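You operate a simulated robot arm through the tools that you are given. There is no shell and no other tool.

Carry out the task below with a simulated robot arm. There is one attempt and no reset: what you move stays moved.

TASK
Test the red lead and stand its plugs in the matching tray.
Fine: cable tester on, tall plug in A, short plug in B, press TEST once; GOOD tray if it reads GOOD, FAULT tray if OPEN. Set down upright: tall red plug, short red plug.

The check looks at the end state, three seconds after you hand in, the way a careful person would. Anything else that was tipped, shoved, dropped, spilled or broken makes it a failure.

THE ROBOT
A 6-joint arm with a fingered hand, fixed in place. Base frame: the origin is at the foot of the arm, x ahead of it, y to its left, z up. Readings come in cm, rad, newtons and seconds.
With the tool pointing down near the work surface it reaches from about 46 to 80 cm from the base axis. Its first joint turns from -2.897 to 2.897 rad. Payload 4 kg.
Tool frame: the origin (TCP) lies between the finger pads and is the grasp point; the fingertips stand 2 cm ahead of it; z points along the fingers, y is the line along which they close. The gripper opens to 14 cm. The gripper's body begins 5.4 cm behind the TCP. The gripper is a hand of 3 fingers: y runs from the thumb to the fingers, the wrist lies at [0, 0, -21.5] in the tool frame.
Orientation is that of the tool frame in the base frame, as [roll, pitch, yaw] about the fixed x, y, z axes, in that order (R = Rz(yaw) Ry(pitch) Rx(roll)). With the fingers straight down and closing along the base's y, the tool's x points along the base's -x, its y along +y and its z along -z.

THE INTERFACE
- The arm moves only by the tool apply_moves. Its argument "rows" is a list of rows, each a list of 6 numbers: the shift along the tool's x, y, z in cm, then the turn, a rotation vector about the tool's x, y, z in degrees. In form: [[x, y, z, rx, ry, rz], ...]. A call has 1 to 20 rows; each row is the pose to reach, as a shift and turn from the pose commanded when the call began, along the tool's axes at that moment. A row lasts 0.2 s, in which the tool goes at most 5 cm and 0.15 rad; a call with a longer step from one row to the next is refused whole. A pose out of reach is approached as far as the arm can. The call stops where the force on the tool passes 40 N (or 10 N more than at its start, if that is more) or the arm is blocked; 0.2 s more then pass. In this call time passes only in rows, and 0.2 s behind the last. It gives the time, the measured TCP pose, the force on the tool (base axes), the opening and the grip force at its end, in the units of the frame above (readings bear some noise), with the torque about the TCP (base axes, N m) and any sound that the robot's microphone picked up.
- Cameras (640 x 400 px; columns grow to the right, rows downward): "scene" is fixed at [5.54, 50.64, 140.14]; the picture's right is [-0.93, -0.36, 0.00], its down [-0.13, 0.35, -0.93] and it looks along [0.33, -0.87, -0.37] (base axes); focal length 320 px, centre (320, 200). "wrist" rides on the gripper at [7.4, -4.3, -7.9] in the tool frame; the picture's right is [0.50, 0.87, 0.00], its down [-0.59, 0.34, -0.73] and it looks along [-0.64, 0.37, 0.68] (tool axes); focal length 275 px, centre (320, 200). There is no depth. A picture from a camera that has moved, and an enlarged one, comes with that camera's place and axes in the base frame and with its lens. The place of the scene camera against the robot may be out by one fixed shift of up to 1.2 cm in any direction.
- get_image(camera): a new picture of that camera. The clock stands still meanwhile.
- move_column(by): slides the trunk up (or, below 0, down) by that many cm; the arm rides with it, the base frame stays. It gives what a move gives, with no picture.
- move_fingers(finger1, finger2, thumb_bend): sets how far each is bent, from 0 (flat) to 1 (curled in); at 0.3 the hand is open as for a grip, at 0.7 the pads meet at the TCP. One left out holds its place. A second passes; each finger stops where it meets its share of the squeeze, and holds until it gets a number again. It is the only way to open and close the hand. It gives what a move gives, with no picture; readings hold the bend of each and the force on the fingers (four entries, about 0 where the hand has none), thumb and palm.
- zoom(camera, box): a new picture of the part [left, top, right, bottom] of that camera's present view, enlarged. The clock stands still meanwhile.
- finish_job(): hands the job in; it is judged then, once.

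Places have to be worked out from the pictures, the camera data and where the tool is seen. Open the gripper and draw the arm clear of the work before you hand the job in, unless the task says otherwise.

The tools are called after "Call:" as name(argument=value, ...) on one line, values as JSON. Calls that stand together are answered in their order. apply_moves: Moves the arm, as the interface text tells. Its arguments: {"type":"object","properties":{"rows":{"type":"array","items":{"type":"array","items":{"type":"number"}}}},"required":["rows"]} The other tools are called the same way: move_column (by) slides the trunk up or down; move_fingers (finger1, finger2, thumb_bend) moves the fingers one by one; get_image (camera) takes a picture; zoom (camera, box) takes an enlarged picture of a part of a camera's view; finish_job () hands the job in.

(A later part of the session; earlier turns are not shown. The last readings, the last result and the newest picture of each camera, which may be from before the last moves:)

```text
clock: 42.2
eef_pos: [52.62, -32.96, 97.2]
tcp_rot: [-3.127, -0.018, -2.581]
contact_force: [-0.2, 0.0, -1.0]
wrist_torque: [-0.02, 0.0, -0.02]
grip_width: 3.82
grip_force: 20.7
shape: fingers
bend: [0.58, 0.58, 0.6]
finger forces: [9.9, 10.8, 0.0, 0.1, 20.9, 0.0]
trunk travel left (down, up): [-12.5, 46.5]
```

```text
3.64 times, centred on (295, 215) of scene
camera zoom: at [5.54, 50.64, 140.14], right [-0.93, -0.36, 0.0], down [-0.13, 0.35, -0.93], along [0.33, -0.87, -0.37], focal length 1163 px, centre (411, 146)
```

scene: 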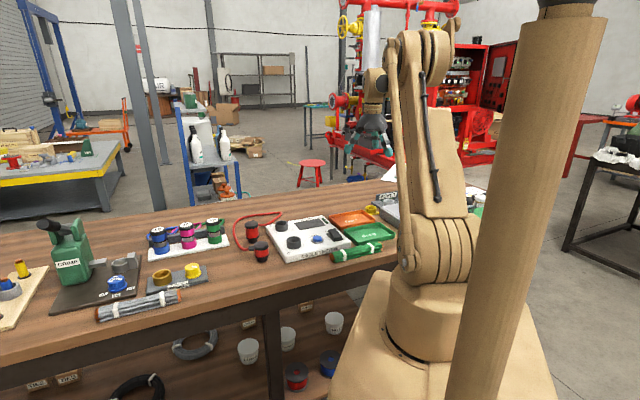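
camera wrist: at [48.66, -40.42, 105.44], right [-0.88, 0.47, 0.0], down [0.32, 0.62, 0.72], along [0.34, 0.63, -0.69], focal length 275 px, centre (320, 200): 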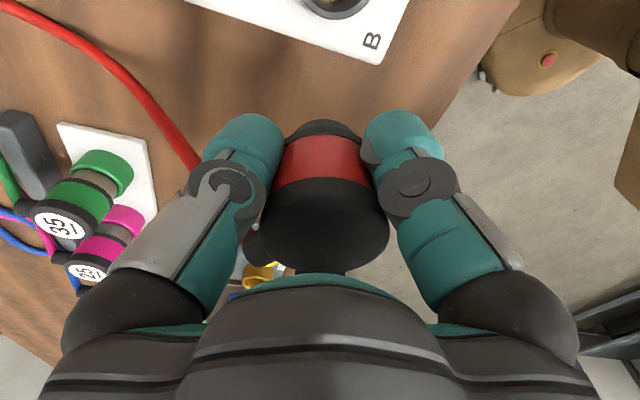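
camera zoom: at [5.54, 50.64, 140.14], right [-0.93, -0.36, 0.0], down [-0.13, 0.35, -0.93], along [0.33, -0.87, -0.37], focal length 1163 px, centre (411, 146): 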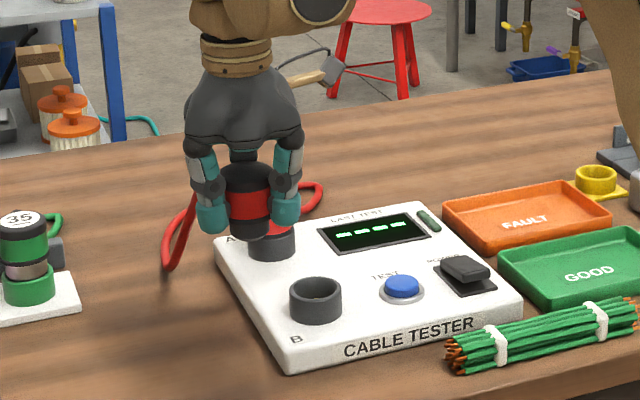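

Yaw is now ≈−148° with a 1.3° tilt left from the limit. I correct the tilt and move to above B (≈48.7,-38.4).

Call:
apply_moves(rows=[[0.5, -0.2, 0, -0.57, -0.97, 0], [1.6, -0.7, 0, -0.57, -0.97, 0], [3.0, -1.3, 0, -0.57, -0.97, 0], [4.5, -2.0, 0, -0.57, -0.97, 0], [6.06, -2.69, 0, -0.57, -0.97, 0]])

Call:
get_image(camera="wrist")

Call:
zoom(camera="wrist", box=[250, 20, 390, 160])

Call:
zoom(camera="scene", box=[260, 170, 340, 260])

```text
clock: 43.4
eef_pos: [48.89, -38.39, 97.52]
tcp_rot: [-3.138, 0.002, -2.581]
contact_force: [-0.2, -0.5, -1.2]
wrist_torque: [-0.02, 0.03, -0.02]
grip_width: 3.82
grip_force: 20.4
shape: fingers
bend: [0.58, 0.58, 0.6]
finger forces: [9.8, 10.8, 0.0, 0.0, 20.8, 0.1]
trunk travel left (down, up): [-12.5, 46.5]
```

```text
taken
camera wrist: at [44.83, -46.09, 105.52], right [-0.88, 0.47, 0.0], down [0.32, 0.6, 0.73], along [0.34, 0.65, -0.68], focal length 275 px, centre (320, 200)
```

wrist: 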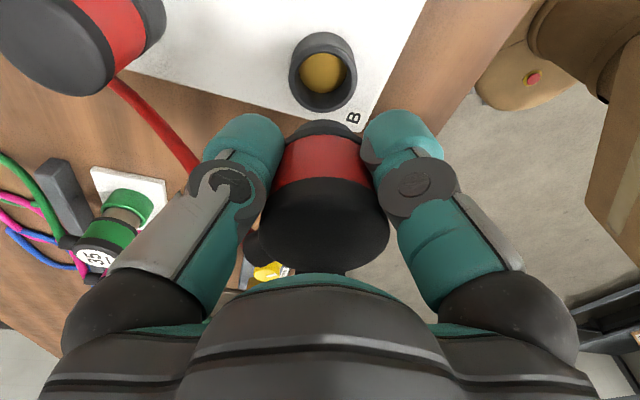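

```text
2.86 times, centred on (320, 90) of wrist
camera zoom: at [44.83, -46.09, 105.52], right [-0.88, 0.47, 0.0], down [0.32, 0.6, 0.73], along [0.34, 0.65, -0.68], focal length 786 px, centre (320, 514)
```

zoom: 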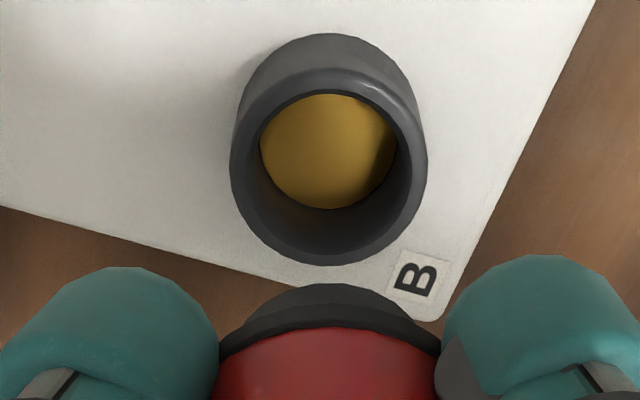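

```text
4.44 times, centred on (300, 215) of scene
camera zoom: at [5.54, 50.64, 140.14], right [-0.93, -0.36, 0.0], down [-0.13, 0.35, -0.93], along [0.33, -0.87, -0.37], focal length 1421 px, centre (409, 133)
```

zoom: 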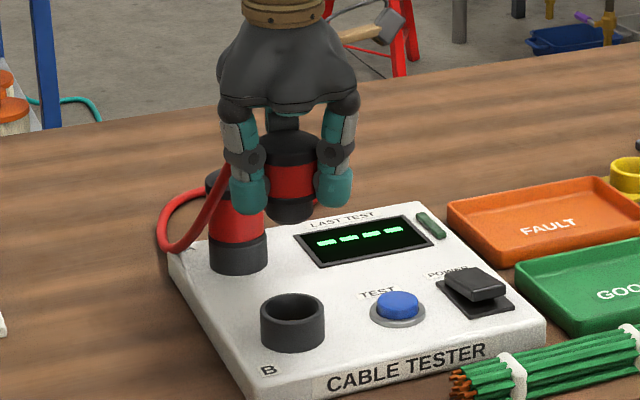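

Socket B's rim centre is within ~0.1 cm of the plug axis by the wrist view. I descend 6 cm to just above the rim and compare in both views.

Call:
apply_moves(rows=[[0.0, 0.03, 1.5, 0, 0, 0], [0.0, 0.03, 3.0, 0, 0, 0], [0.0, 0.03, 4.5, 0, 0, 0], [0.0, 0.03, 5.7, 0, 0, 0]])

Call:
zoom(camera="wrist", box=[275, 60, 375, 160])

Call:
zoom(camera="scene", box=[280, 215, 320, 260])

```text
clock: 44.4
eef_pos: [48.9, -38.39, 91.82]
tcp_rot: [-3.139, -0.001, -2.58]
contact_force: [0.7, 0.0, -1.7]
wrist_torque: [0.0, -0.01, 0.0]
grip_width: 3.8
grip_force: 21.0
shape: fingers
bend: [0.58, 0.58, 0.6]
finger forces: [9.8, 10.9, 0.0, 0.0, 20.9, 0.0]
trunk travel left (down, up): [-12.5, 46.5]
```

```text
4.00 times, centred on (325, 110) of wrist
camera zoom: at [44.88, -46.06, 99.79], right [-0.88, 0.47, 0.0], down [0.32, 0.6, 0.73], along [0.34, 0.65, -0.68], focal length 1101 px, centre (300, 560)
```

zoom: 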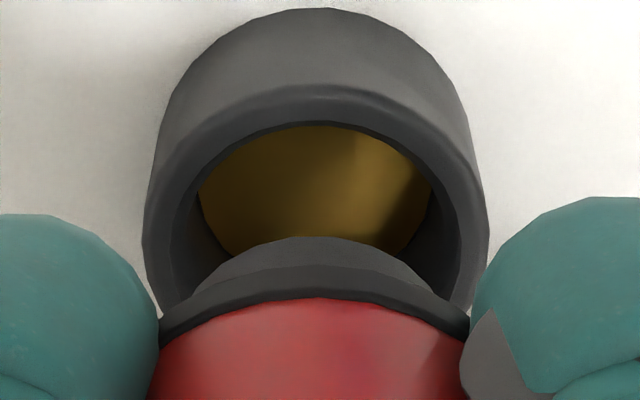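

```text
8.89 times, centred on (300, 238) of scene
camera zoom: at [5.54, 50.64, 140.14], right [-0.93, -0.36, 0.0], down [-0.13, 0.35, -0.93], along [0.33, -0.87, -0.37], focal length 2842 px, centre (498, -133)
```

zoom: 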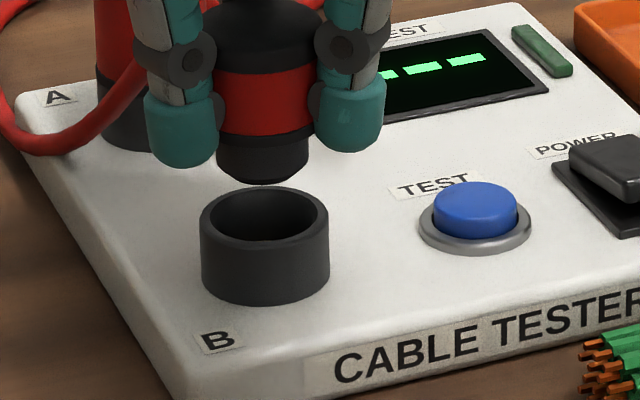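

Both views show the plug centred over B. I lower it in steps; seating is expected near TCP z≈87.6.

Call:
apply_moves(rows=[[0.03, 0.04, 0.6, 0, 0, 0], [0.03, 0.04, 1.2, 0, 0, 0], [0.03, 0.04, 1.8, 0, 0, 0], [0.03, 0.04, 2.2, 0, 0, 0], [0.03, 0.04, 2.6, 0, 0, 0], [0.03, 0.04, 3.0, 0, 0, 0]])

Call:
zoom(camera="wrist", box=[275, 60, 375, 160])

Call:
zoom(camera="scene", box=[280, 215, 320, 260])

```text
clock: 45.8
eef_pos: [48.93, -38.4, 88.85]
tcp_rot: [-3.136, -0.001, -2.581]
contact_force: [-0.1, 0.5, -0.7]
wrist_torque: [0.01, 0.03, -0.01]
grip_width: 3.81
grip_force: 20.8
shape: fingers
bend: [0.58, 0.58, 0.6]
finger forces: [9.8, 10.9, 0.1, 0.1, 20.8, 0.0]
trunk travel left (down, up): [-12.5, 46.5]
```

```text
4.00 times, centred on (325, 110) of wrist
camera zoom: at [44.94, -46.11, 96.77], right [-0.88, 0.47, 0.0], down [0.32, 0.6, 0.73], along [0.34, 0.65, -0.68], focal length 1101 px, centre (300, 560)
```

zoom: 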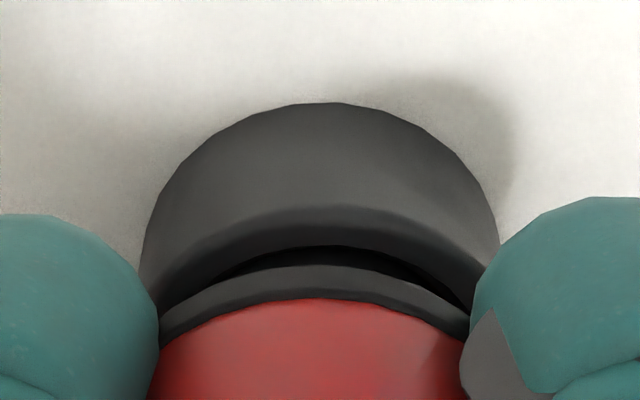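

```text
8.89 times, centred on (300, 238) of scene
camera zoom: at [5.54, 50.64, 140.14], right [-0.93, -0.36, 0.0], down [-0.13, 0.35, -0.93], along [0.33, -0.87, -0.37], focal length 2842 px, centre (498, -133)
```

zoom: 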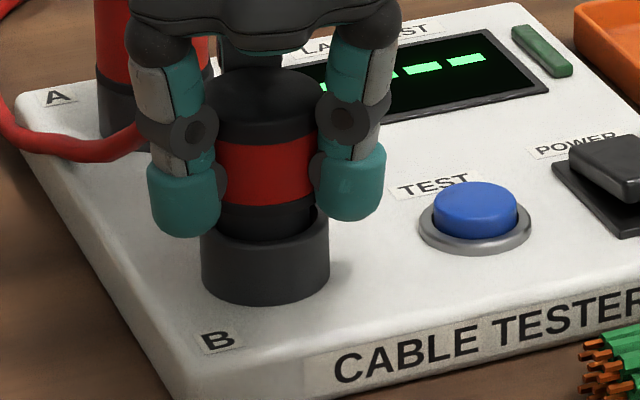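

The base is inside B with no contact force. I continue down in small steps to seat it.

Call:
apply_moves(rows=[[0, 0, 0.25, 0, 0, 0], [0, 0, 0.5, 0, 0, 0], [0, 0, 0.75, 0, 0, 0], [0, 0, 0.95, 0, 0, 0], [0, 0, 1.15, 0, 0, 0]])

Call:
zoom(camera="wrist", box=[275, 60, 375, 160])

Call:
zoom(camera="scene", box=[280, 215, 320, 260])

```text
clock: 47.0
eef_pos: [48.94, -38.36, 87.7]
tcp_rot: [-3.137, 0.0, -2.58]
contact_force: [5.1, -1.4, 20.9]
wrist_torque: [-0.06, -0.15, -0.09]
grip_width: 3.67
grip_force: 25.4
shape: fingers
bend: [0.58, 0.57, 0.61]
finger forces: [12.2, 14.7, 0.0, 0.0, 24.1, 0.0]
trunk travel left (down, up): [-12.5, 46.5]
```

```text
4.00 times, centred on (325, 110) of wrist
camera zoom: at [44.89, -45.98, 95.68], right [-0.88, 0.47, 0.0], down [0.31, 0.6, 0.73], along [0.34, 0.65, -0.68], focal length 1101 px, centre (300, 560)
```

zoom: 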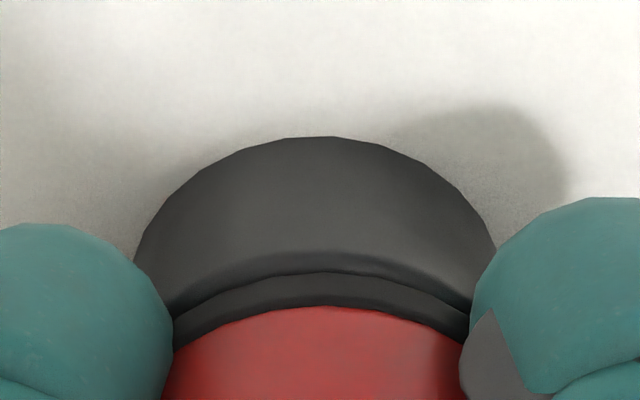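

```text
8.89 times, centred on (300, 238) of scene
camera zoom: at [5.54, 50.64, 140.14], right [-0.93, -0.36, 0.0], down [-0.13, 0.35, -0.93], along [0.33, -0.87, -0.37], focal length 2842 px, centre (498, -133)
```

zoom: 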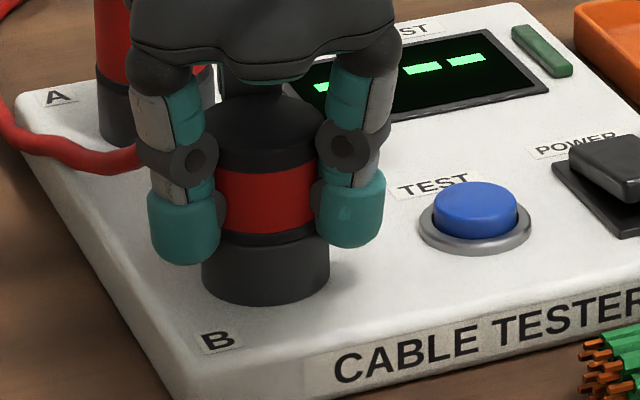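

Force has risen to ≈21 N at TCP 87.7, so the collar is on the rim. I ease the load and open the digits.

Call:
apply_moves(rows=[[0, 0, -0.1, 0, 0, 0], [0, 0, -0.2, 0, 0, 0]])

Call:
zoom(camera="scene", box=[280, 215, 320, 260])

```text
clock: 47.6
eef_pos: [48.8, -38.46, 87.83]
tcp_rot: [-3.137, 0.0, -2.579]
contact_force: [4.5, 0.9, 2.7]
wrist_torque: [-0.05, -0.15, -0.05]
grip_width: 3.6
grip_force: 19.3
shape: fingers
bend: [0.58, 0.57, 0.62]
finger forces: [8.5, 11.1, 0.1, 0.1, 19.3, 0.1]
trunk travel left (down, up): [-12.5, 46.5]
```

```text
8.89 times, centred on (300, 238) of scene
camera zoom: at [5.54, 50.64, 140.14], right [-0.93, -0.36, 0.0], down [-0.13, 0.35, -0.93], along [0.33, -0.87, -0.37], focal length 2842 px, centre (498, -133)
```

zoom: 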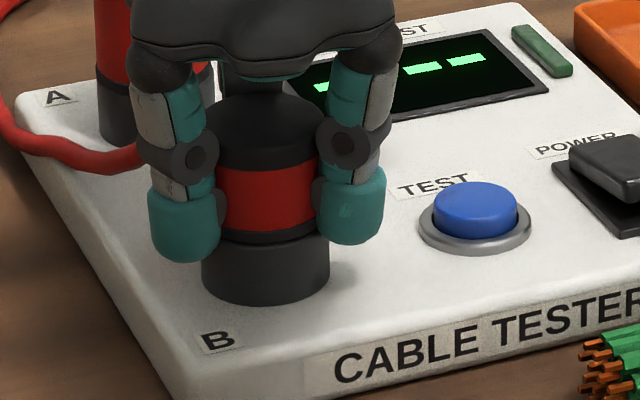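

Mostly unloaded now. I open the digits and look at whether the plug stands properly in B.

Call:
move_fingers(finger1=0.47, finger2=0.47, thumb_bend=0.47)

Call:
zoom(camera="scene", box=[280, 215, 320, 260])

Call:
get_image(camera="wrist")

```text
clock: 48.6
eef_pos: [48.81, -38.51, 87.83]
tcp_rot: [-3.137, 0.0, -2.581]
contact_force: [0.6, -0.1, 0.3]
wrist_torque: [-0.03, 0.0, -0.04]
grip_width: 7.29
grip_force: 0.0
shape: fingers
bend: [0.47, 0.47, 0.47]
finger forces: [0.1, 0.0, 0.1, 0.0, 0.0, 0.0]
trunk travel left (down, up): [-12.5, 46.5]
```

```text
8.89 times, centred on (300, 238) of scene
camera zoom: at [5.54, 50.64, 140.14], right [-0.93, -0.36, 0.0], down [-0.13, 0.35, -0.93], along [0.33, -0.87, -0.37], focal length 2842 px, centre (498, -133)
```

zoom: 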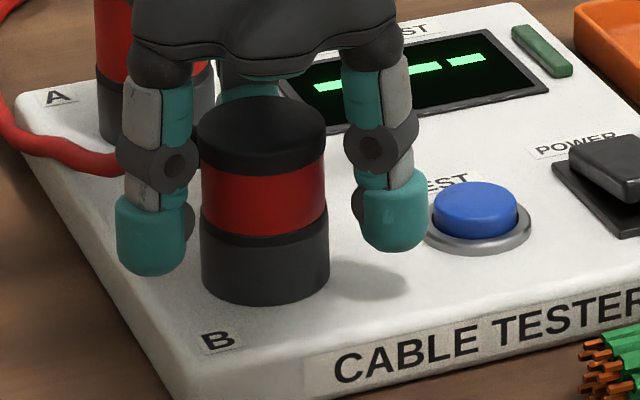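

```text
taken
camera wrist: at [44.85, -46.06, 95.82], right [-0.88, 0.47, 0.0], down [0.32, 0.6, 0.73], along [0.34, 0.65, -0.68], focal length 275 px, centre (320, 200)
```

wrist: 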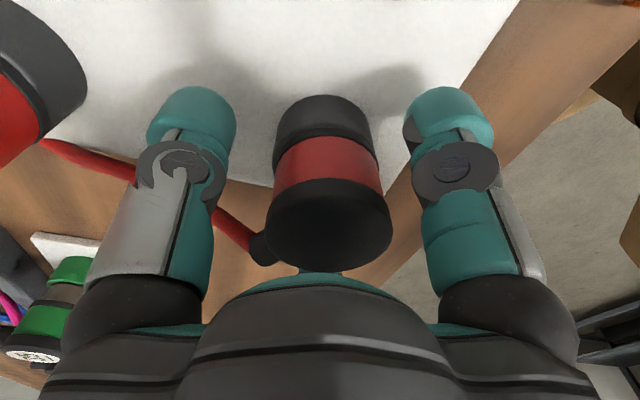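

The short plug stands level in B. I lift the hand straight up.

Call:
apply_moves(rows=[[0, 0, -1.0, 0, 0, 0], [0, 0, -3, 0, 0, 0], [0, 0, -6, 0, 0, 0], [0, 0, -9, 0, 0, 0], [0, 0, -12, 0, 0, 0]])

Call:
zoom(camera="scene", box=[250, 180, 370, 270])

Call:
get_image(camera="wrist")

```text
clock: 49.8
eef_pos: [48.8, -38.64, 99.85]
tcp_rot: [-3.139, 0.0, -2.583]
contact_force: [0.1, 0.1, -0.3]
wrist_torque: [-0.01, 0.01, 0.0]
grip_width: 7.32
grip_force: 0.1
shape: fingers
bend: [0.47, 0.47, 0.47]
finger forces: [0.1, 0.0, 0.0, 0.1, 0.0, 0.1]
trunk travel left (down, up): [-12.5, 46.5]
```

```text
4.44 times, centred on (310, 225) of scene
camera zoom: at [5.54, 50.64, 140.14], right [-0.93, -0.36, 0.0], down [-0.13, 0.35, -0.93], along [0.33, -0.87, -0.37], focal length 1421 px, centre (364, 89)
```

zoom: 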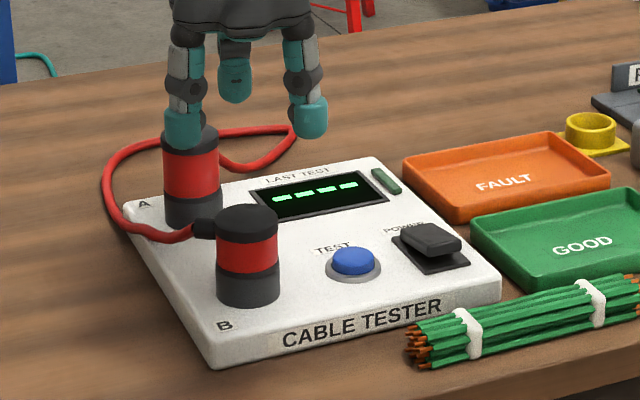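

```text
taken
camera wrist: at [44.88, -46.03, 107.81], right [-0.88, 0.47, 0.0], down [0.32, 0.6, 0.73], along [0.34, 0.65, -0.68], focal length 275 px, centre (320, 200)
```

wrist: 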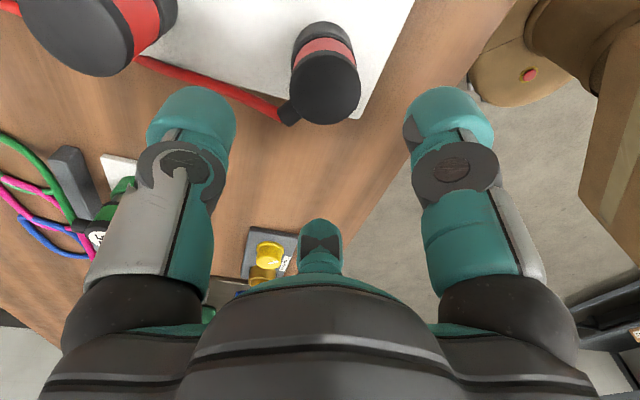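

Both plugs are seated and upright. Next I press TEST with the thumb; I fold the fingers flat and yaw so the B plug lies in the gap opposite the thumb, hovering near TEST (≈42,-45).

Call:
move_fingers(finger1=0.0, finger2=0.0, thumb_bend=0.65)

Call:
apply_moves(rows=[[0.72, -0.16, 0, 0, 0, 7.7], [1.45, -0.32, 0, 0, 0, 15.4], [2.17, -0.48, 0, 0, 0, 23.1], [2.9, -0.64, 0, 0, 0, 30.8], [3.6, -0.8, 0, 0, 0, 38.5], [4.35, -0.96, 0, 0, 0, 46.2], [5.1, -1.1, 0, 0, 0, 53.9], [5.8, -1.3, 0, 0, 0, 61.6], [6.5, -1.45, 0.5, 0, 0, 69.3], [7.25, -1.6, 1, 0, 0, 77]])

Call:
get_image(camera="wrist")

Call:
zoom(camera="scene", box=[250, 160, 370, 260])

```text
clock: 50.8
eef_pos: [48.88, -38.46, 99.83]
tcp_rot: [-3.138, 0.001, -2.58]
contact_force: [0.2, -0.8, -0.3]
wrist_torque: [0.0, 0.0, 0.0]
grip_width: 9.35
grip_force: 0.0
shape: fingers
bend: [0.01, 0.01, 0.65]
finger forces: [0.0, 0.1, 0.0, 0.1, 0.0, 0.0]
trunk travel left (down, up): [-12.5, 46.5]
```

```text
clock: 53.0
eef_pos: [43.44, -43.65, 98.82]
tcp_rot: [-3.14, 0.003, 2.357]
contact_force: [0.8, -0.1, -0.8]
wrist_torque: [0.0, -0.02, 0.0]
grip_width: 9.35
grip_force: 0.0
shape: fingers
bend: [0.01, 0.01, 0.65]
finger forces: [0.1, 0.0, 0.0, 0.0, 0.0, 0.0]
trunk travel left (down, up): [-12.5, 46.5]
```

```text
taken
camera wrist: at [35.25, -41.46, 106.78], right [0.26, 0.97, 0.0], down [0.65, -0.17, 0.74], along [0.71, -0.19, -0.68], focal length 275 px, centre (320, 200)
```

wrist: 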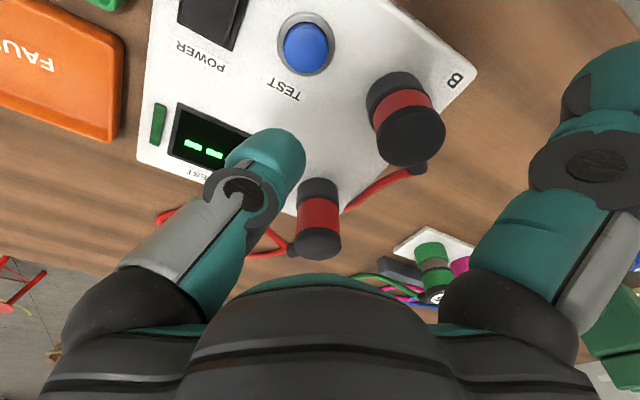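

```text
4.00 times, centred on (310, 210) of scene
camera zoom: at [5.54, 50.64, 140.14], right [-0.93, -0.36, 0.0], down [-0.13, 0.35, -0.93], along [0.33, -0.87, -0.37], focal length 1279 px, centre (360, 160)
```

zoom: 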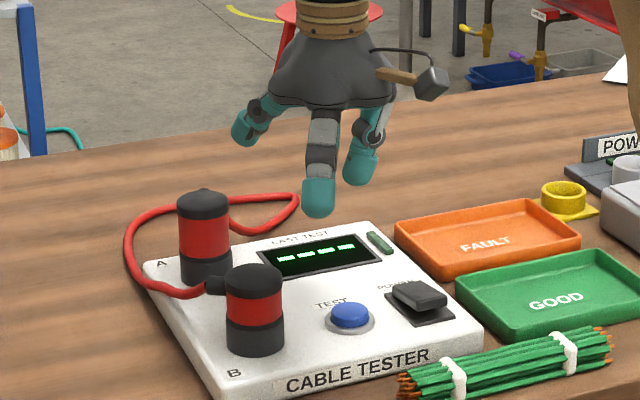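

TEST appears at ≈(41.9,-44.5), nearly under the thumb tip (≈(41.9,-44.8)). I shift slightly and descend to ~3 cm above the button to check.

Call:
apply_moves(rows=[[0.3, 0.18, 2.5, 0, 0, 0], [0.3, 0.18, 5, 0, 0, 0], [0.3, 0.18, 7.5, 0, 0, 0], [0.3, 0.18, 9.2, 0, 0, 0]])

Call:
get_image(camera="wrist")

Call:
zoom(camera="scene", box=[270, 180, 370, 265])

```text
clock: 54.0
eef_pos: [43.7, -43.35, 89.55]
tcp_rot: [-3.138, 0.004, 2.357]
contact_force: [0.4, -0.6, 0.3]
wrist_torque: [-0.03, -0.01, -0.07]
grip_width: 9.37
grip_force: 0.0
shape: fingers
bend: [0.01, 0.01, 0.65]
finger forces: [0.0, 0.0, 0.0, 0.0, 0.1, 0.0]
trunk travel left (down, up): [-12.5, 46.5]
```

```text
taken
camera wrist: at [35.34, -41.13, 97.51], right [0.26, 0.97, 0.0], down [0.65, -0.17, 0.74], along [0.71, -0.19, -0.68], focal length 275 px, centre (320, 200)
```

wrist: 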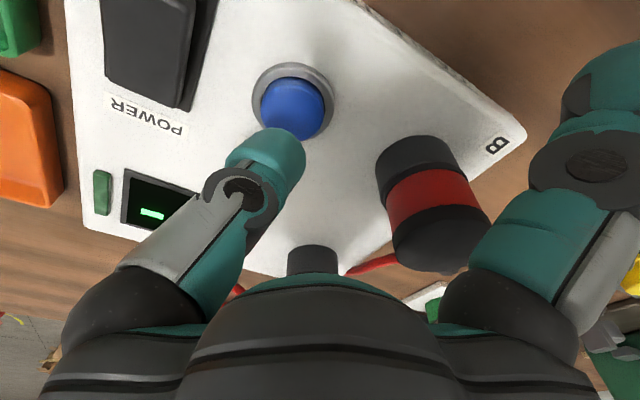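

```text
4.71 times, centred on (320, 222) of scene
camera zoom: at [5.54, 50.64, 140.14], right [-0.93, -0.36, 0.0], down [-0.13, 0.35, -0.93], along [0.33, -0.87, -0.37], focal length 1505 px, centre (320, 94)
```

zoom: 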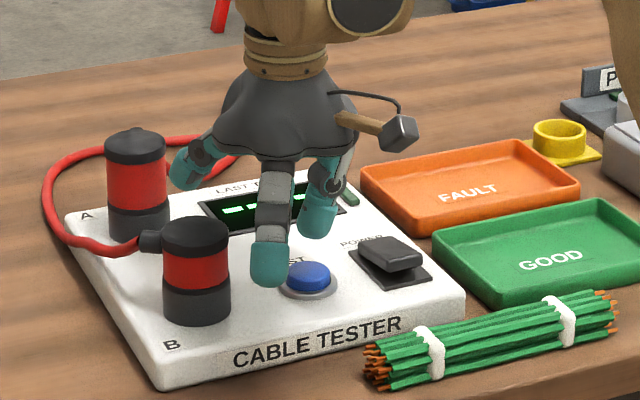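

I zoom in on both views to judge the thumb-to-button offset better before pressing.

Call:
zoom(camera="wrist", box=[200, 40, 380, 220])

Call:
zoom(camera="scene", box=[300, 215, 340, 250])

```text
2.22 times, centred on (290, 130) of wrist
camera zoom: at [35.34, -41.13, 97.51], right [0.26, 0.97, 0.0], down [0.65, -0.17, 0.74], along [0.71, -0.19, -0.68], focal length 612 px, centre (387, 356)
```

zoom: 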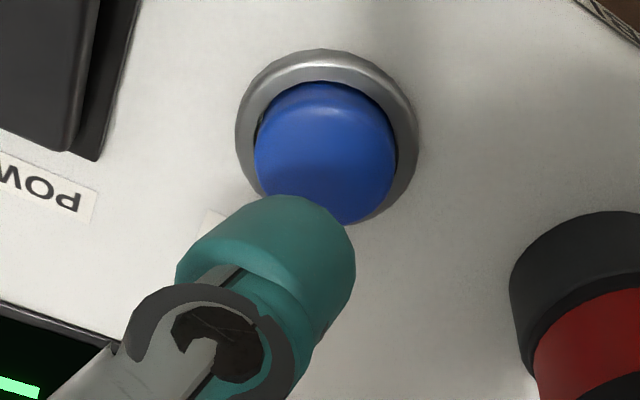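

```text
11.43 times, centred on (320, 232) of scene
camera zoom: at [5.54, 50.64, 140.14], right [-0.93, -0.36, 0.0], down [-0.13, 0.35, -0.93], along [0.33, -0.87, -0.37], focal length 3654 px, centre (320, -171)
```

zoom: 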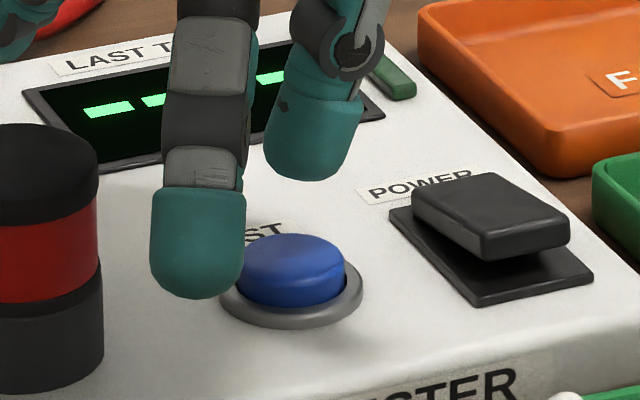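

The scene view shows the tip will land ≈0.3 cm from the button centre. I press down in small steps, watching force.

Call:
apply_moves(rows=[[0.05, 0.1, 0.8, 0, 0, 0], [0.05, 0.1, 1.5, 0, 0, 0], [0.05, 0.1, 2.0, 0, 0, 0], [0.05, 0.1, 2.3, 0, 0, 0], [0.05, 0.1, 2.6, 0, 0, 0]])

Call:
zoom(camera="scene", box=[290, 205, 350, 255])

```text
clock: 55.2
eef_pos: [43.44, -43.32, 86.99]
tcp_rot: [-3.142, 0.003, 2.358]
contact_force: [0.2, -0.1, 0.5]
wrist_torque: [0.01, 0.01, 0.0]
grip_width: 9.37
grip_force: 0.0
shape: fingers
bend: [0.01, 0.01, 0.65]
finger forces: [0.0, 0.0, 0.0, 0.0, 0.0, 0.1]
trunk travel left (down, up): [-12.5, 46.5]
```

```text
8.00 times, centred on (320, 230) of scene
camera zoom: at [5.54, 50.64, 140.14], right [-0.93, -0.36, 0.0], down [-0.13, 0.35, -0.93], along [0.33, -0.87, -0.37], focal length 2558 px, centre (320, -40)
```

zoom: 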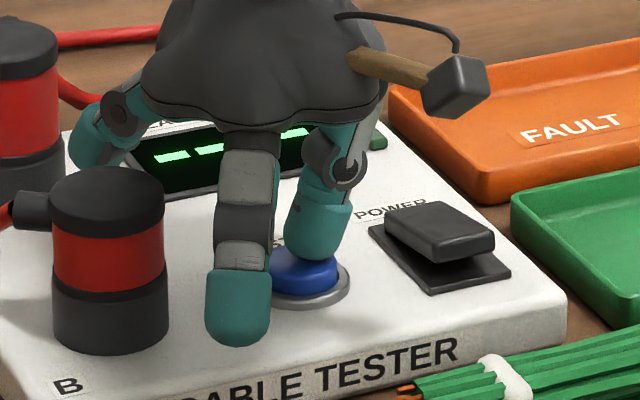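

The thumb tip is right over the button, not yet touching. I continue pressing in finer steps.

Call:
apply_moves(rows=[[0, 0, 0.2, 0, 0, 0], [0, 0, 0.4, 0, 0, 0], [0, 0, 0.55, 0, 0, 0], [0, 0, 0.7, 0, 0, 0], [0, 0, 0.85, 0, 0, 0]])

Call:
zoom(camera="scene", box=[290, 205, 350, 255])

```text
clock: 56.4
eef_pos: [43.48, -43.15, 86.22]
tcp_rot: [-3.141, 0.004, 2.359]
contact_force: [-1.4, -0.7, 5.4]
wrist_torque: [-0.13, 0.13, -0.04]
grip_width: 9.36
grip_force: 2.5
shape: fingers
bend: [0.01, 0.01, 0.65]
finger forces: [0.1, 0.0, 0.1, 0.0, 5.6, 0.0]
trunk travel left (down, up): [-12.5, 46.5]
heard: click
```

```text
8.00 times, centred on (320, 230) of scene
camera zoom: at [5.54, 50.64, 140.14], right [-0.93, -0.36, 0.0], down [-0.13, 0.35, -0.93], along [0.33, -0.87, -0.37], focal length 2558 px, centre (320, -40)
```

zoom: 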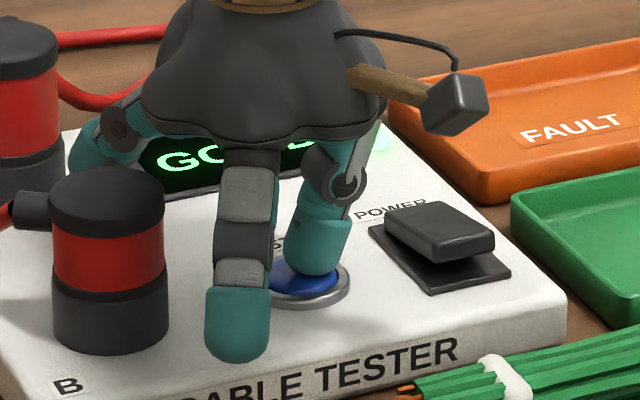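

A click was heard and the display shows "GO…" — looks like GOOD. I lift straight up without touching the button again and read the display.

Call:
apply_moves(rows=[[0, 0, -1, 0, 0, 0], [0, 0, -4, 0, 0, 0], [0, 0, -8, 0, 0, 0], [0, 0, -12, 0, 0, 0], [0, 0, -14, 0, 0, 0]])

Call:
zoom(camera="scene", box=[250, 190, 370, 270])

Call:
get_image(camera="wrist")

Call:
get_image(camera="scene")

```text
clock: 57.6
eef_pos: [43.64, -43.11, 100.25]
tcp_rot: [-3.14, 0.004, 2.358]
contact_force: [0.3, -0.1, -0.5]
wrist_torque: [0.03, -0.01, 0.0]
grip_width: 9.34
grip_force: 0.0
shape: fingers
bend: [0.01, 0.01, 0.65]
finger forces: [0.0, 0.0, 0.0, 0.0, 0.0, 0.0]
trunk travel left (down, up): [-12.5, 46.5]
```

```text
5.00 times, centred on (310, 230) of scene
camera zoom: at [5.54, 50.64, 140.14], right [-0.93, -0.36, 0.0], down [-0.13, 0.35, -0.93], along [0.33, -0.87, -0.37], focal length 1599 px, centre (370, 50)
```

zoom: 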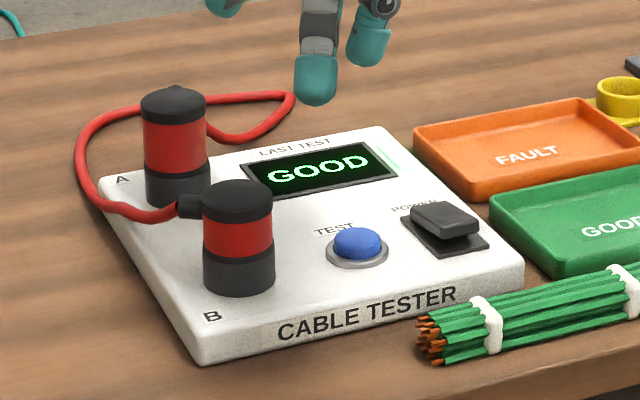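

```text
taken
camera wrist: at [35.17, -40.94, 108.17], right [0.26, 0.97, 0.0], down [0.65, -0.17, 0.74], along [0.71, -0.19, -0.68], focal length 275 px, centre (320, 200)
```

wrist: 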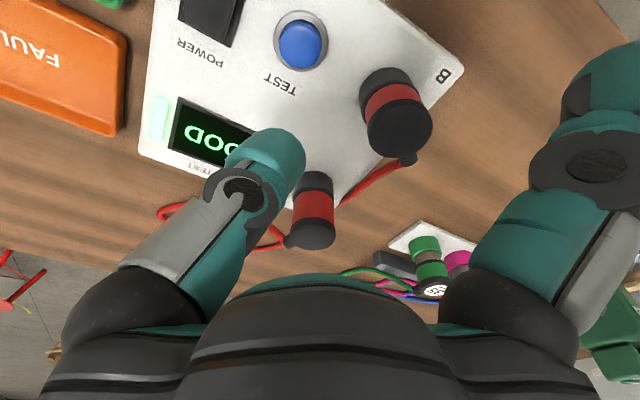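

```text
taken
```

scene: 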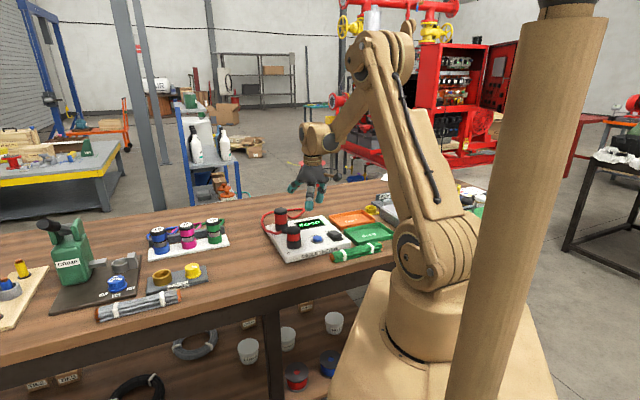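

The tester reads GOOD, so both plugs go to the green GOOD tray (centre estimated ≈(26.4,-59.8), long axis at ≈43°/223°). I reset the fingers for gripping and move back over the tall plug in A (TCP ≈58.4,-48.25, yaw 150°).

Call:
move_fingers(finger1=0.46, finger2=0.46, thumb_bend=0.46)

Call:
apply_moves(rows=[[-3.5, 1.7, 0, 0, 0, -3.8], [-7.0, 3.4, 0, 0, 0, -7.6], [-10.6, 5.1, 0, 0, 0, -11.4], [-14.1, 6.8, 0, 0, 0, -15]])

Call:
get_image(camera="wrist")

Call:
zoom(camera="wrist", box=[250, 20, 390, 140])

Call:
zoom(camera="scene", box=[240, 170, 340, 260])

```text
clock: 58.6
eef_pos: [43.58, -43.12, 100.21]
tcp_rot: [-3.138, 0.003, 2.359]
contact_force: [0.4, -0.5, -0.9]
wrist_torque: [0.01, -0.01, -0.02]
grip_width: 7.62
grip_force: 0.1
shape: fingers
bend: [0.46, 0.46, 0.46]
finger forces: [0.0, 0.1, 0.0, 0.0, 0.1, 0.1]
trunk travel left (down, up): [-12.5, 46.5]
```

```text
clock: 59.6
eef_pos: [58.37, -48.42, 100.07]
tcp_rot: [-3.14, 0.002, 2.623]
contact_force: [-0.2, 0.2, 0.7]
wrist_torque: [-0.02, 0.01, -0.03]
grip_width: 7.61
grip_force: 0.1
shape: fingers
bend: [0.46, 0.46, 0.46]
finger forces: [0.0, 0.0, 0.0, 0.1, 0.0, 0.1]
trunk travel left (down, up): [-12.5, 46.5]
```

```text
taken
camera wrist: at [49.91, -48.47, 108.21], right [0.0, 1.0, 0.0], down [0.68, 0.01, 0.74], along [0.74, 0.0, -0.68], focal length 275 px, centre (320, 200)
```

wrist: 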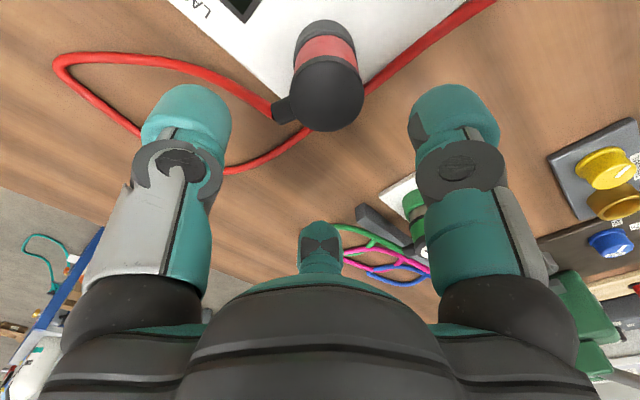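

```text
3.33 times, centred on (320, 80) of wrist
camera zoom: at [49.91, -48.47, 108.21], right [0.0, 1.0, 0.0], down [0.68, 0.01, 0.74], along [0.74, 0.0, -0.68], focal length 918 px, centre (320, 600)
```

zoom: 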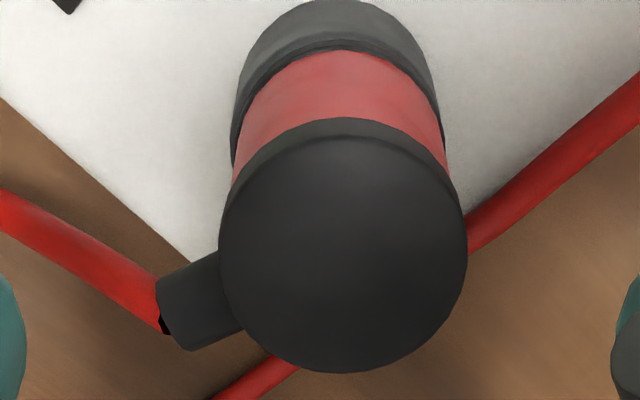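

```text
4.44 times, centred on (290, 215) of scene
camera zoom: at [5.54, 50.64, 140.14], right [-0.93, -0.36, 0.0], down [-0.13, 0.35, -0.93], along [0.33, -0.87, -0.37], focal length 1421 px, centre (453, 133)
```

zoom: 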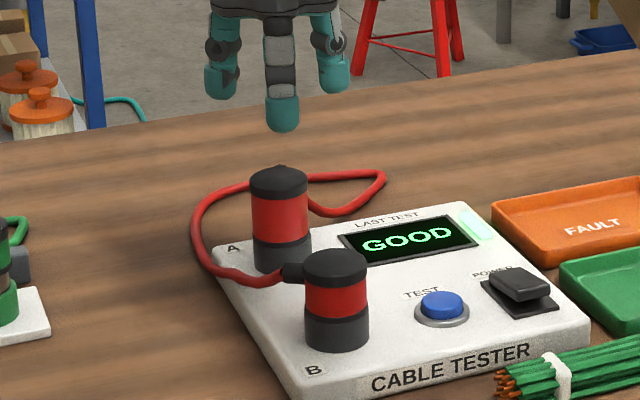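

The plug in A is about (+0.27,+0.43) from the TCP axis. I correct and descend to just above, then to gripping height 88.2.

Call:
apply_moves(rows=[[0.0, 0.46, 2, 0, 0, 0], [0.0, 0.46, 4.5, 0, 0, 0], [0.0, 0.46, 7, 0, 0, 0], [0.0, 0.46, 8.5, 0, 0, 0]])

Call:
get_image(camera="wrist")

Call:
zoom(camera="scene", box=[250, 180, 330, 255])

```text
clock: 60.6
eef_pos: [58.75, -48.14, 91.55]
tcp_rot: [-3.14, 0.002, 2.622]
contact_force: [-0.2, 0.2, -0.2]
wrist_torque: [0.01, 0.02, -0.02]
grip_width: 7.61
grip_force: 0.0
shape: fingers
bend: [0.46, 0.46, 0.46]
finger forces: [0.1, 0.1, 0.0, 0.0, 0.0, 0.1]
trunk travel left (down, up): [-12.5, 46.5]
```

```text
taken
camera wrist: at [50.12, -48.06, 99.53], right [0.0, 1.0, 0.0], down [0.68, 0.0, 0.74], along [0.74, 0.0, -0.68], focal length 275 px, centre (320, 200)
```

wrist: 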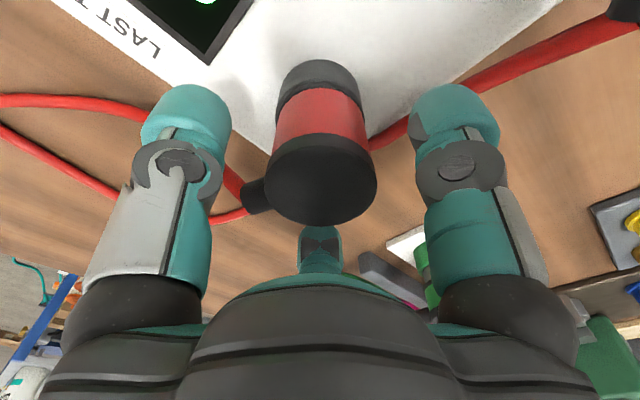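

```text
5.33 times, centred on (290, 218) of scene
camera zoom: at [5.54, 50.64, 140.14], right [-0.93, -0.36, 0.0], down [-0.13, 0.35, -0.93], along [0.33, -0.87, -0.37], focal length 1705 px, centre (480, 107)
```

zoom: 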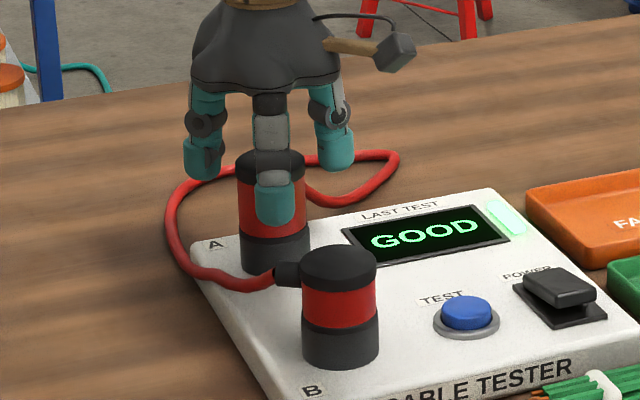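

The cap is centred (col 321) and its top is at ≈90.8. I descend 3.3 cm and close the grip.

Call:
apply_moves(rows=[[0, 0, 0.9, 0, 0, 0], [0, 0, 1.8, 0, 0, 0], [0, 0, 2.6, 0, 0, 0], [0, 0, 3.3, 0, 0, 0]])

Call:
move_fingers(finger1=0.7, finger2=0.7, thumb_bend=0.7)

Call:
get_image(camera="wrist")

Call:
zoom(camera="scene", box=[250, 180, 330, 255])

```text
clock: 61.6
eef_pos: [58.55, -47.97, 88.35]
tcp_rot: [-3.14, 0.003, 2.619]
contact_force: [-0.6, 0.9, -0.1]
wrist_torque: [-0.02, 0.02, 0.0]
grip_width: 7.63
grip_force: 0.0
shape: fingers
bend: [0.46, 0.46, 0.46]
finger forces: [0.0, 0.0, 0.0, 0.0, 0.0, 0.0]
trunk travel left (down, up): [-12.5, 46.5]
```

```text
clock: 62.6
eef_pos: [58.55, -47.94, 88.36]
tcp_rot: [3.141, 0.003, 2.62]
contact_force: [-2.2, -2.0, 0.2]
wrist_torque: [-0.05, 0.06, 0.03]
grip_width: 3.72
grip_force: 19.8
shape: fingers
bend: [0.59, 0.57, 0.6]
finger forces: [8.6, 8.9, 0.1, 0.1, 21.9, 0.1]
trunk travel left (down, up): [-12.5, 46.5]
```

```text
taken
camera wrist: at [50.0, -48.03, 96.36], right [0.0, 1.0, 0.0], down [0.68, 0.0, 0.74], along [0.74, 0.0, -0.68], focal length 275 px, centre (320, 200)
```

wrist: 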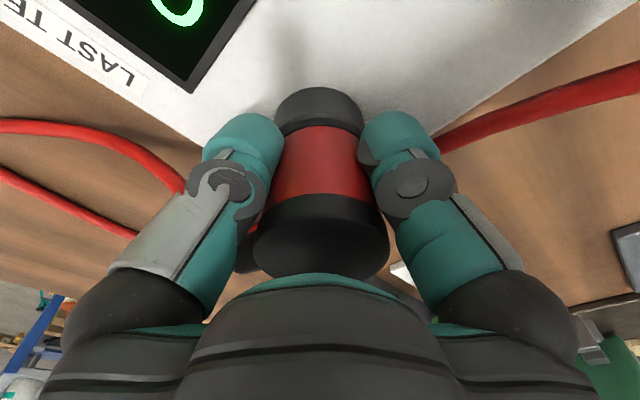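

```text
5.33 times, centred on (290, 218) of scene
camera zoom: at [5.54, 50.64, 140.14], right [-0.93, -0.36, 0.0], down [-0.13, 0.35, -0.93], along [0.33, -0.87, -0.37], focal length 1705 px, centre (480, 107)
```

zoom: 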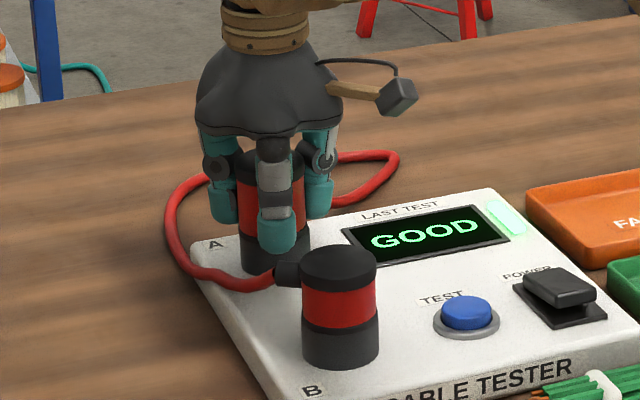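

Gripped. I lift the tall plug slowly straight out of socket A.

Call:
apply_moves(rows=[[0, 0, -0.3, 0, 0, 0], [0, 0, -0.8, 0, 0, 0], [0, 0, -1.4, 0, 0, 0], [0, 0, -2.0, 0, 0, 0], [0, 0, -3.0, 0, 0, 0], [0, 0, -4.5, 0, 0, 0], [0, 0, -6, 0, 0, 0], [0, 0, -7.5, 0, 0, 0], [0, 0, -9, 0, 0, 0]])

Call:
get_image(camera="scene")

Call:
zoom(camera="scene", box=[230, 160, 350, 260])

```text
clock: 64.6
eef_pos: [58.55, -48.02, 97.43]
tcp_rot: [-3.14, 0.002, 2.62]
contact_force: [0.4, 0.4, -1.9]
wrist_torque: [0.0, 0.01, 0.01]
grip_width: 3.69
grip_force: 19.6
shape: fingers
bend: [0.59, 0.57, 0.6]
finger forces: [9.4, 9.4, 0.0, 0.0, 20.6, 0.0]
trunk travel left (down, up): [-12.5, 46.5]
```

```text
taken
```

scene: 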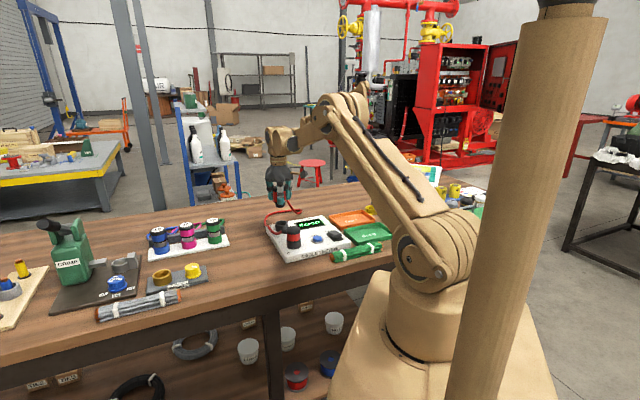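

```text
4.00 times, centred on (290, 210) of scene
camera zoom: at [5.54, 50.64, 140.14], right [-0.93, -0.36, 0.0], down [-0.13, 0.35, -0.93], along [0.33, -0.87, -0.37], focal length 1279 px, centre (440, 160)
```

zoom: 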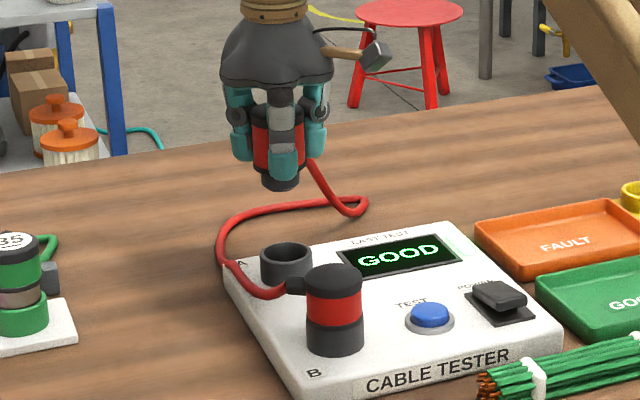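

The plug came out cleanly. I carry it toward the far end of the GOOD tray (≈(23.3,-62.6)), rotating +26° on the way so its boot won't face the other spot.

Call:
apply_moves(rows=[[1.66, -2.16, 0, 0, 0, -1.9], [3.3, -4.3, 0, 0, 0, -3.7], [5.0, -6.5, 0, 0, 0, -5.6], [6.6, -8.6, 0, 0, 0, -7.4], [8.3, -10.8, 0, 0, 0, -9.3], [9.9, -12.9, 0, 0, 0, -11.1], [11.6, -15.1, 0, 0, 0, -13], [13.3, -17.3, 0, 0, 0, -14.9], [14.9, -19.4, 0, 0, 0, -16.7], [16.6, -21.6, 0, 0, 0, -18.6], [18.2, -23.7, 0, 0, 0, -20.4], [19.9, -25.9, 0, 0, 0, -22.3], [21.5, -28.0, 0, 0, 0, -24.1], [23.2, -30.2, 0, 0, 0, -26]])

Call:
get_image(camera="wrist")

Call:
get_image(camera="scene")

Call:
zoom(camera="scene", box=[260, 150, 430, 270])

```text
clock: 67.6
eef_pos: [23.27, -62.61, 97.38]
tcp_rot: [-3.138, 0.002, 3.076]
contact_force: [-0.1, -1.1, -1.4]
wrist_torque: [0.03, 0.02, 0.02]
grip_width: 3.72
grip_force: 19.2
shape: fingers
bend: [0.59, 0.57, 0.6]
finger forces: [9.3, 9.4, 0.0, 0.1, 20.5, 0.0]
trunk travel left (down, up): [-12.5, 46.5]
```

```text
taken
camera wrist: at [15.57, -66.41, 105.36], right [-0.44, 0.9, 0.0], down [0.61, 0.3, 0.73], along [0.66, 0.32, -0.68], focal length 275 px, centre (320, 200)
```

wrist: 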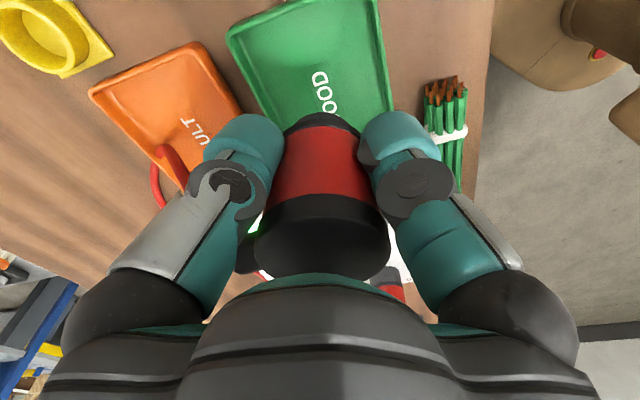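

```text
taken
```

scene: 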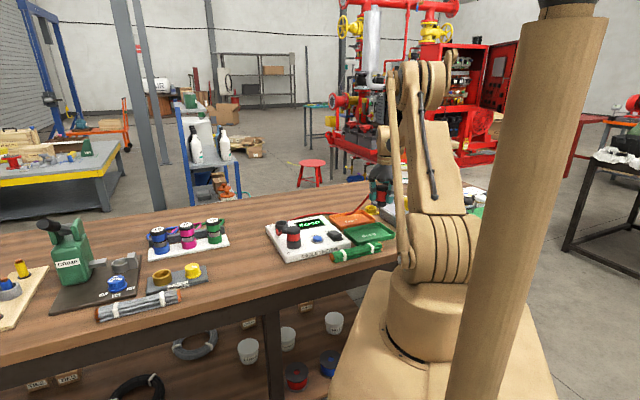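

```text
3.33 times, centred on (345, 210) of scene
camera zoom: at [5.54, 50.64, 140.14], right [-0.93, -0.36, 0.0], down [-0.13, 0.35, -0.93], along [0.33, -0.87, -0.37], focal length 1066 px, centre (237, 167)
```

zoom: 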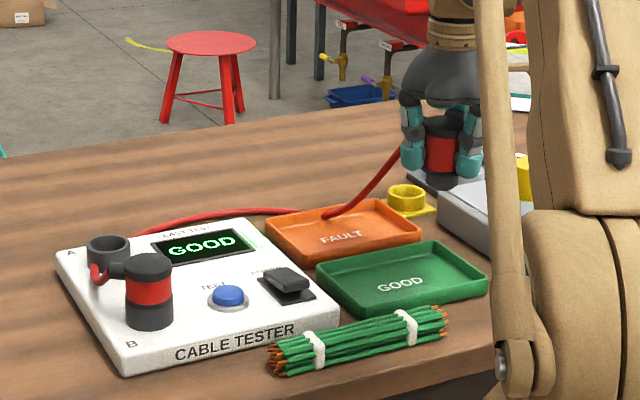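

I zoom in on the tray beneath to locate its edges precisely.

Call:
zoom(camera="wrist", box=[200, 0, 480, 175])

Call:
zoom(camera="scene", box=[340, 190, 410, 260])

```text
2.29 times, centred on (340, 88) of wrist
camera zoom: at [15.57, -66.41, 105.36], right [-0.44, 0.9, 0.0], down [0.61, 0.3, 0.73], along [0.66, 0.32, -0.68], focal length 629 px, centre (274, 457)
```

zoom: 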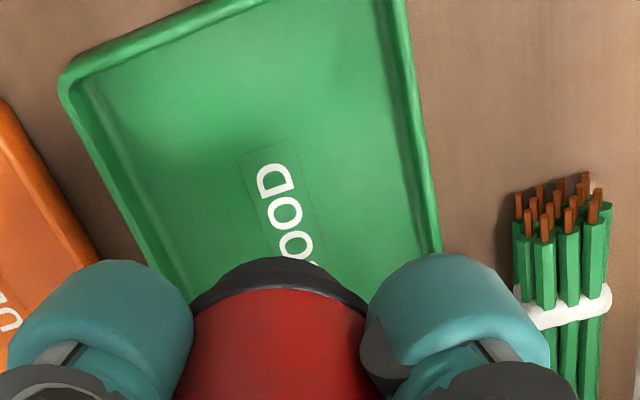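

```text
5.71 times, centred on (375, 225) of scene
camera zoom: at [5.54, 50.64, 140.14], right [-0.93, -0.36, 0.0], down [-0.13, 0.35, -0.93], along [0.33, -0.87, -0.37], focal length 1827 px, centre (6, 57)
```

zoom: 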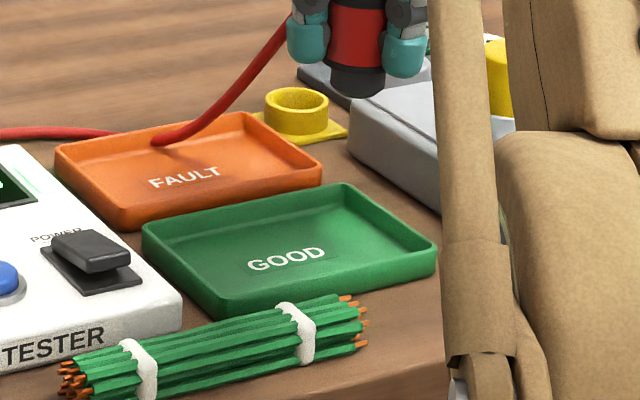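

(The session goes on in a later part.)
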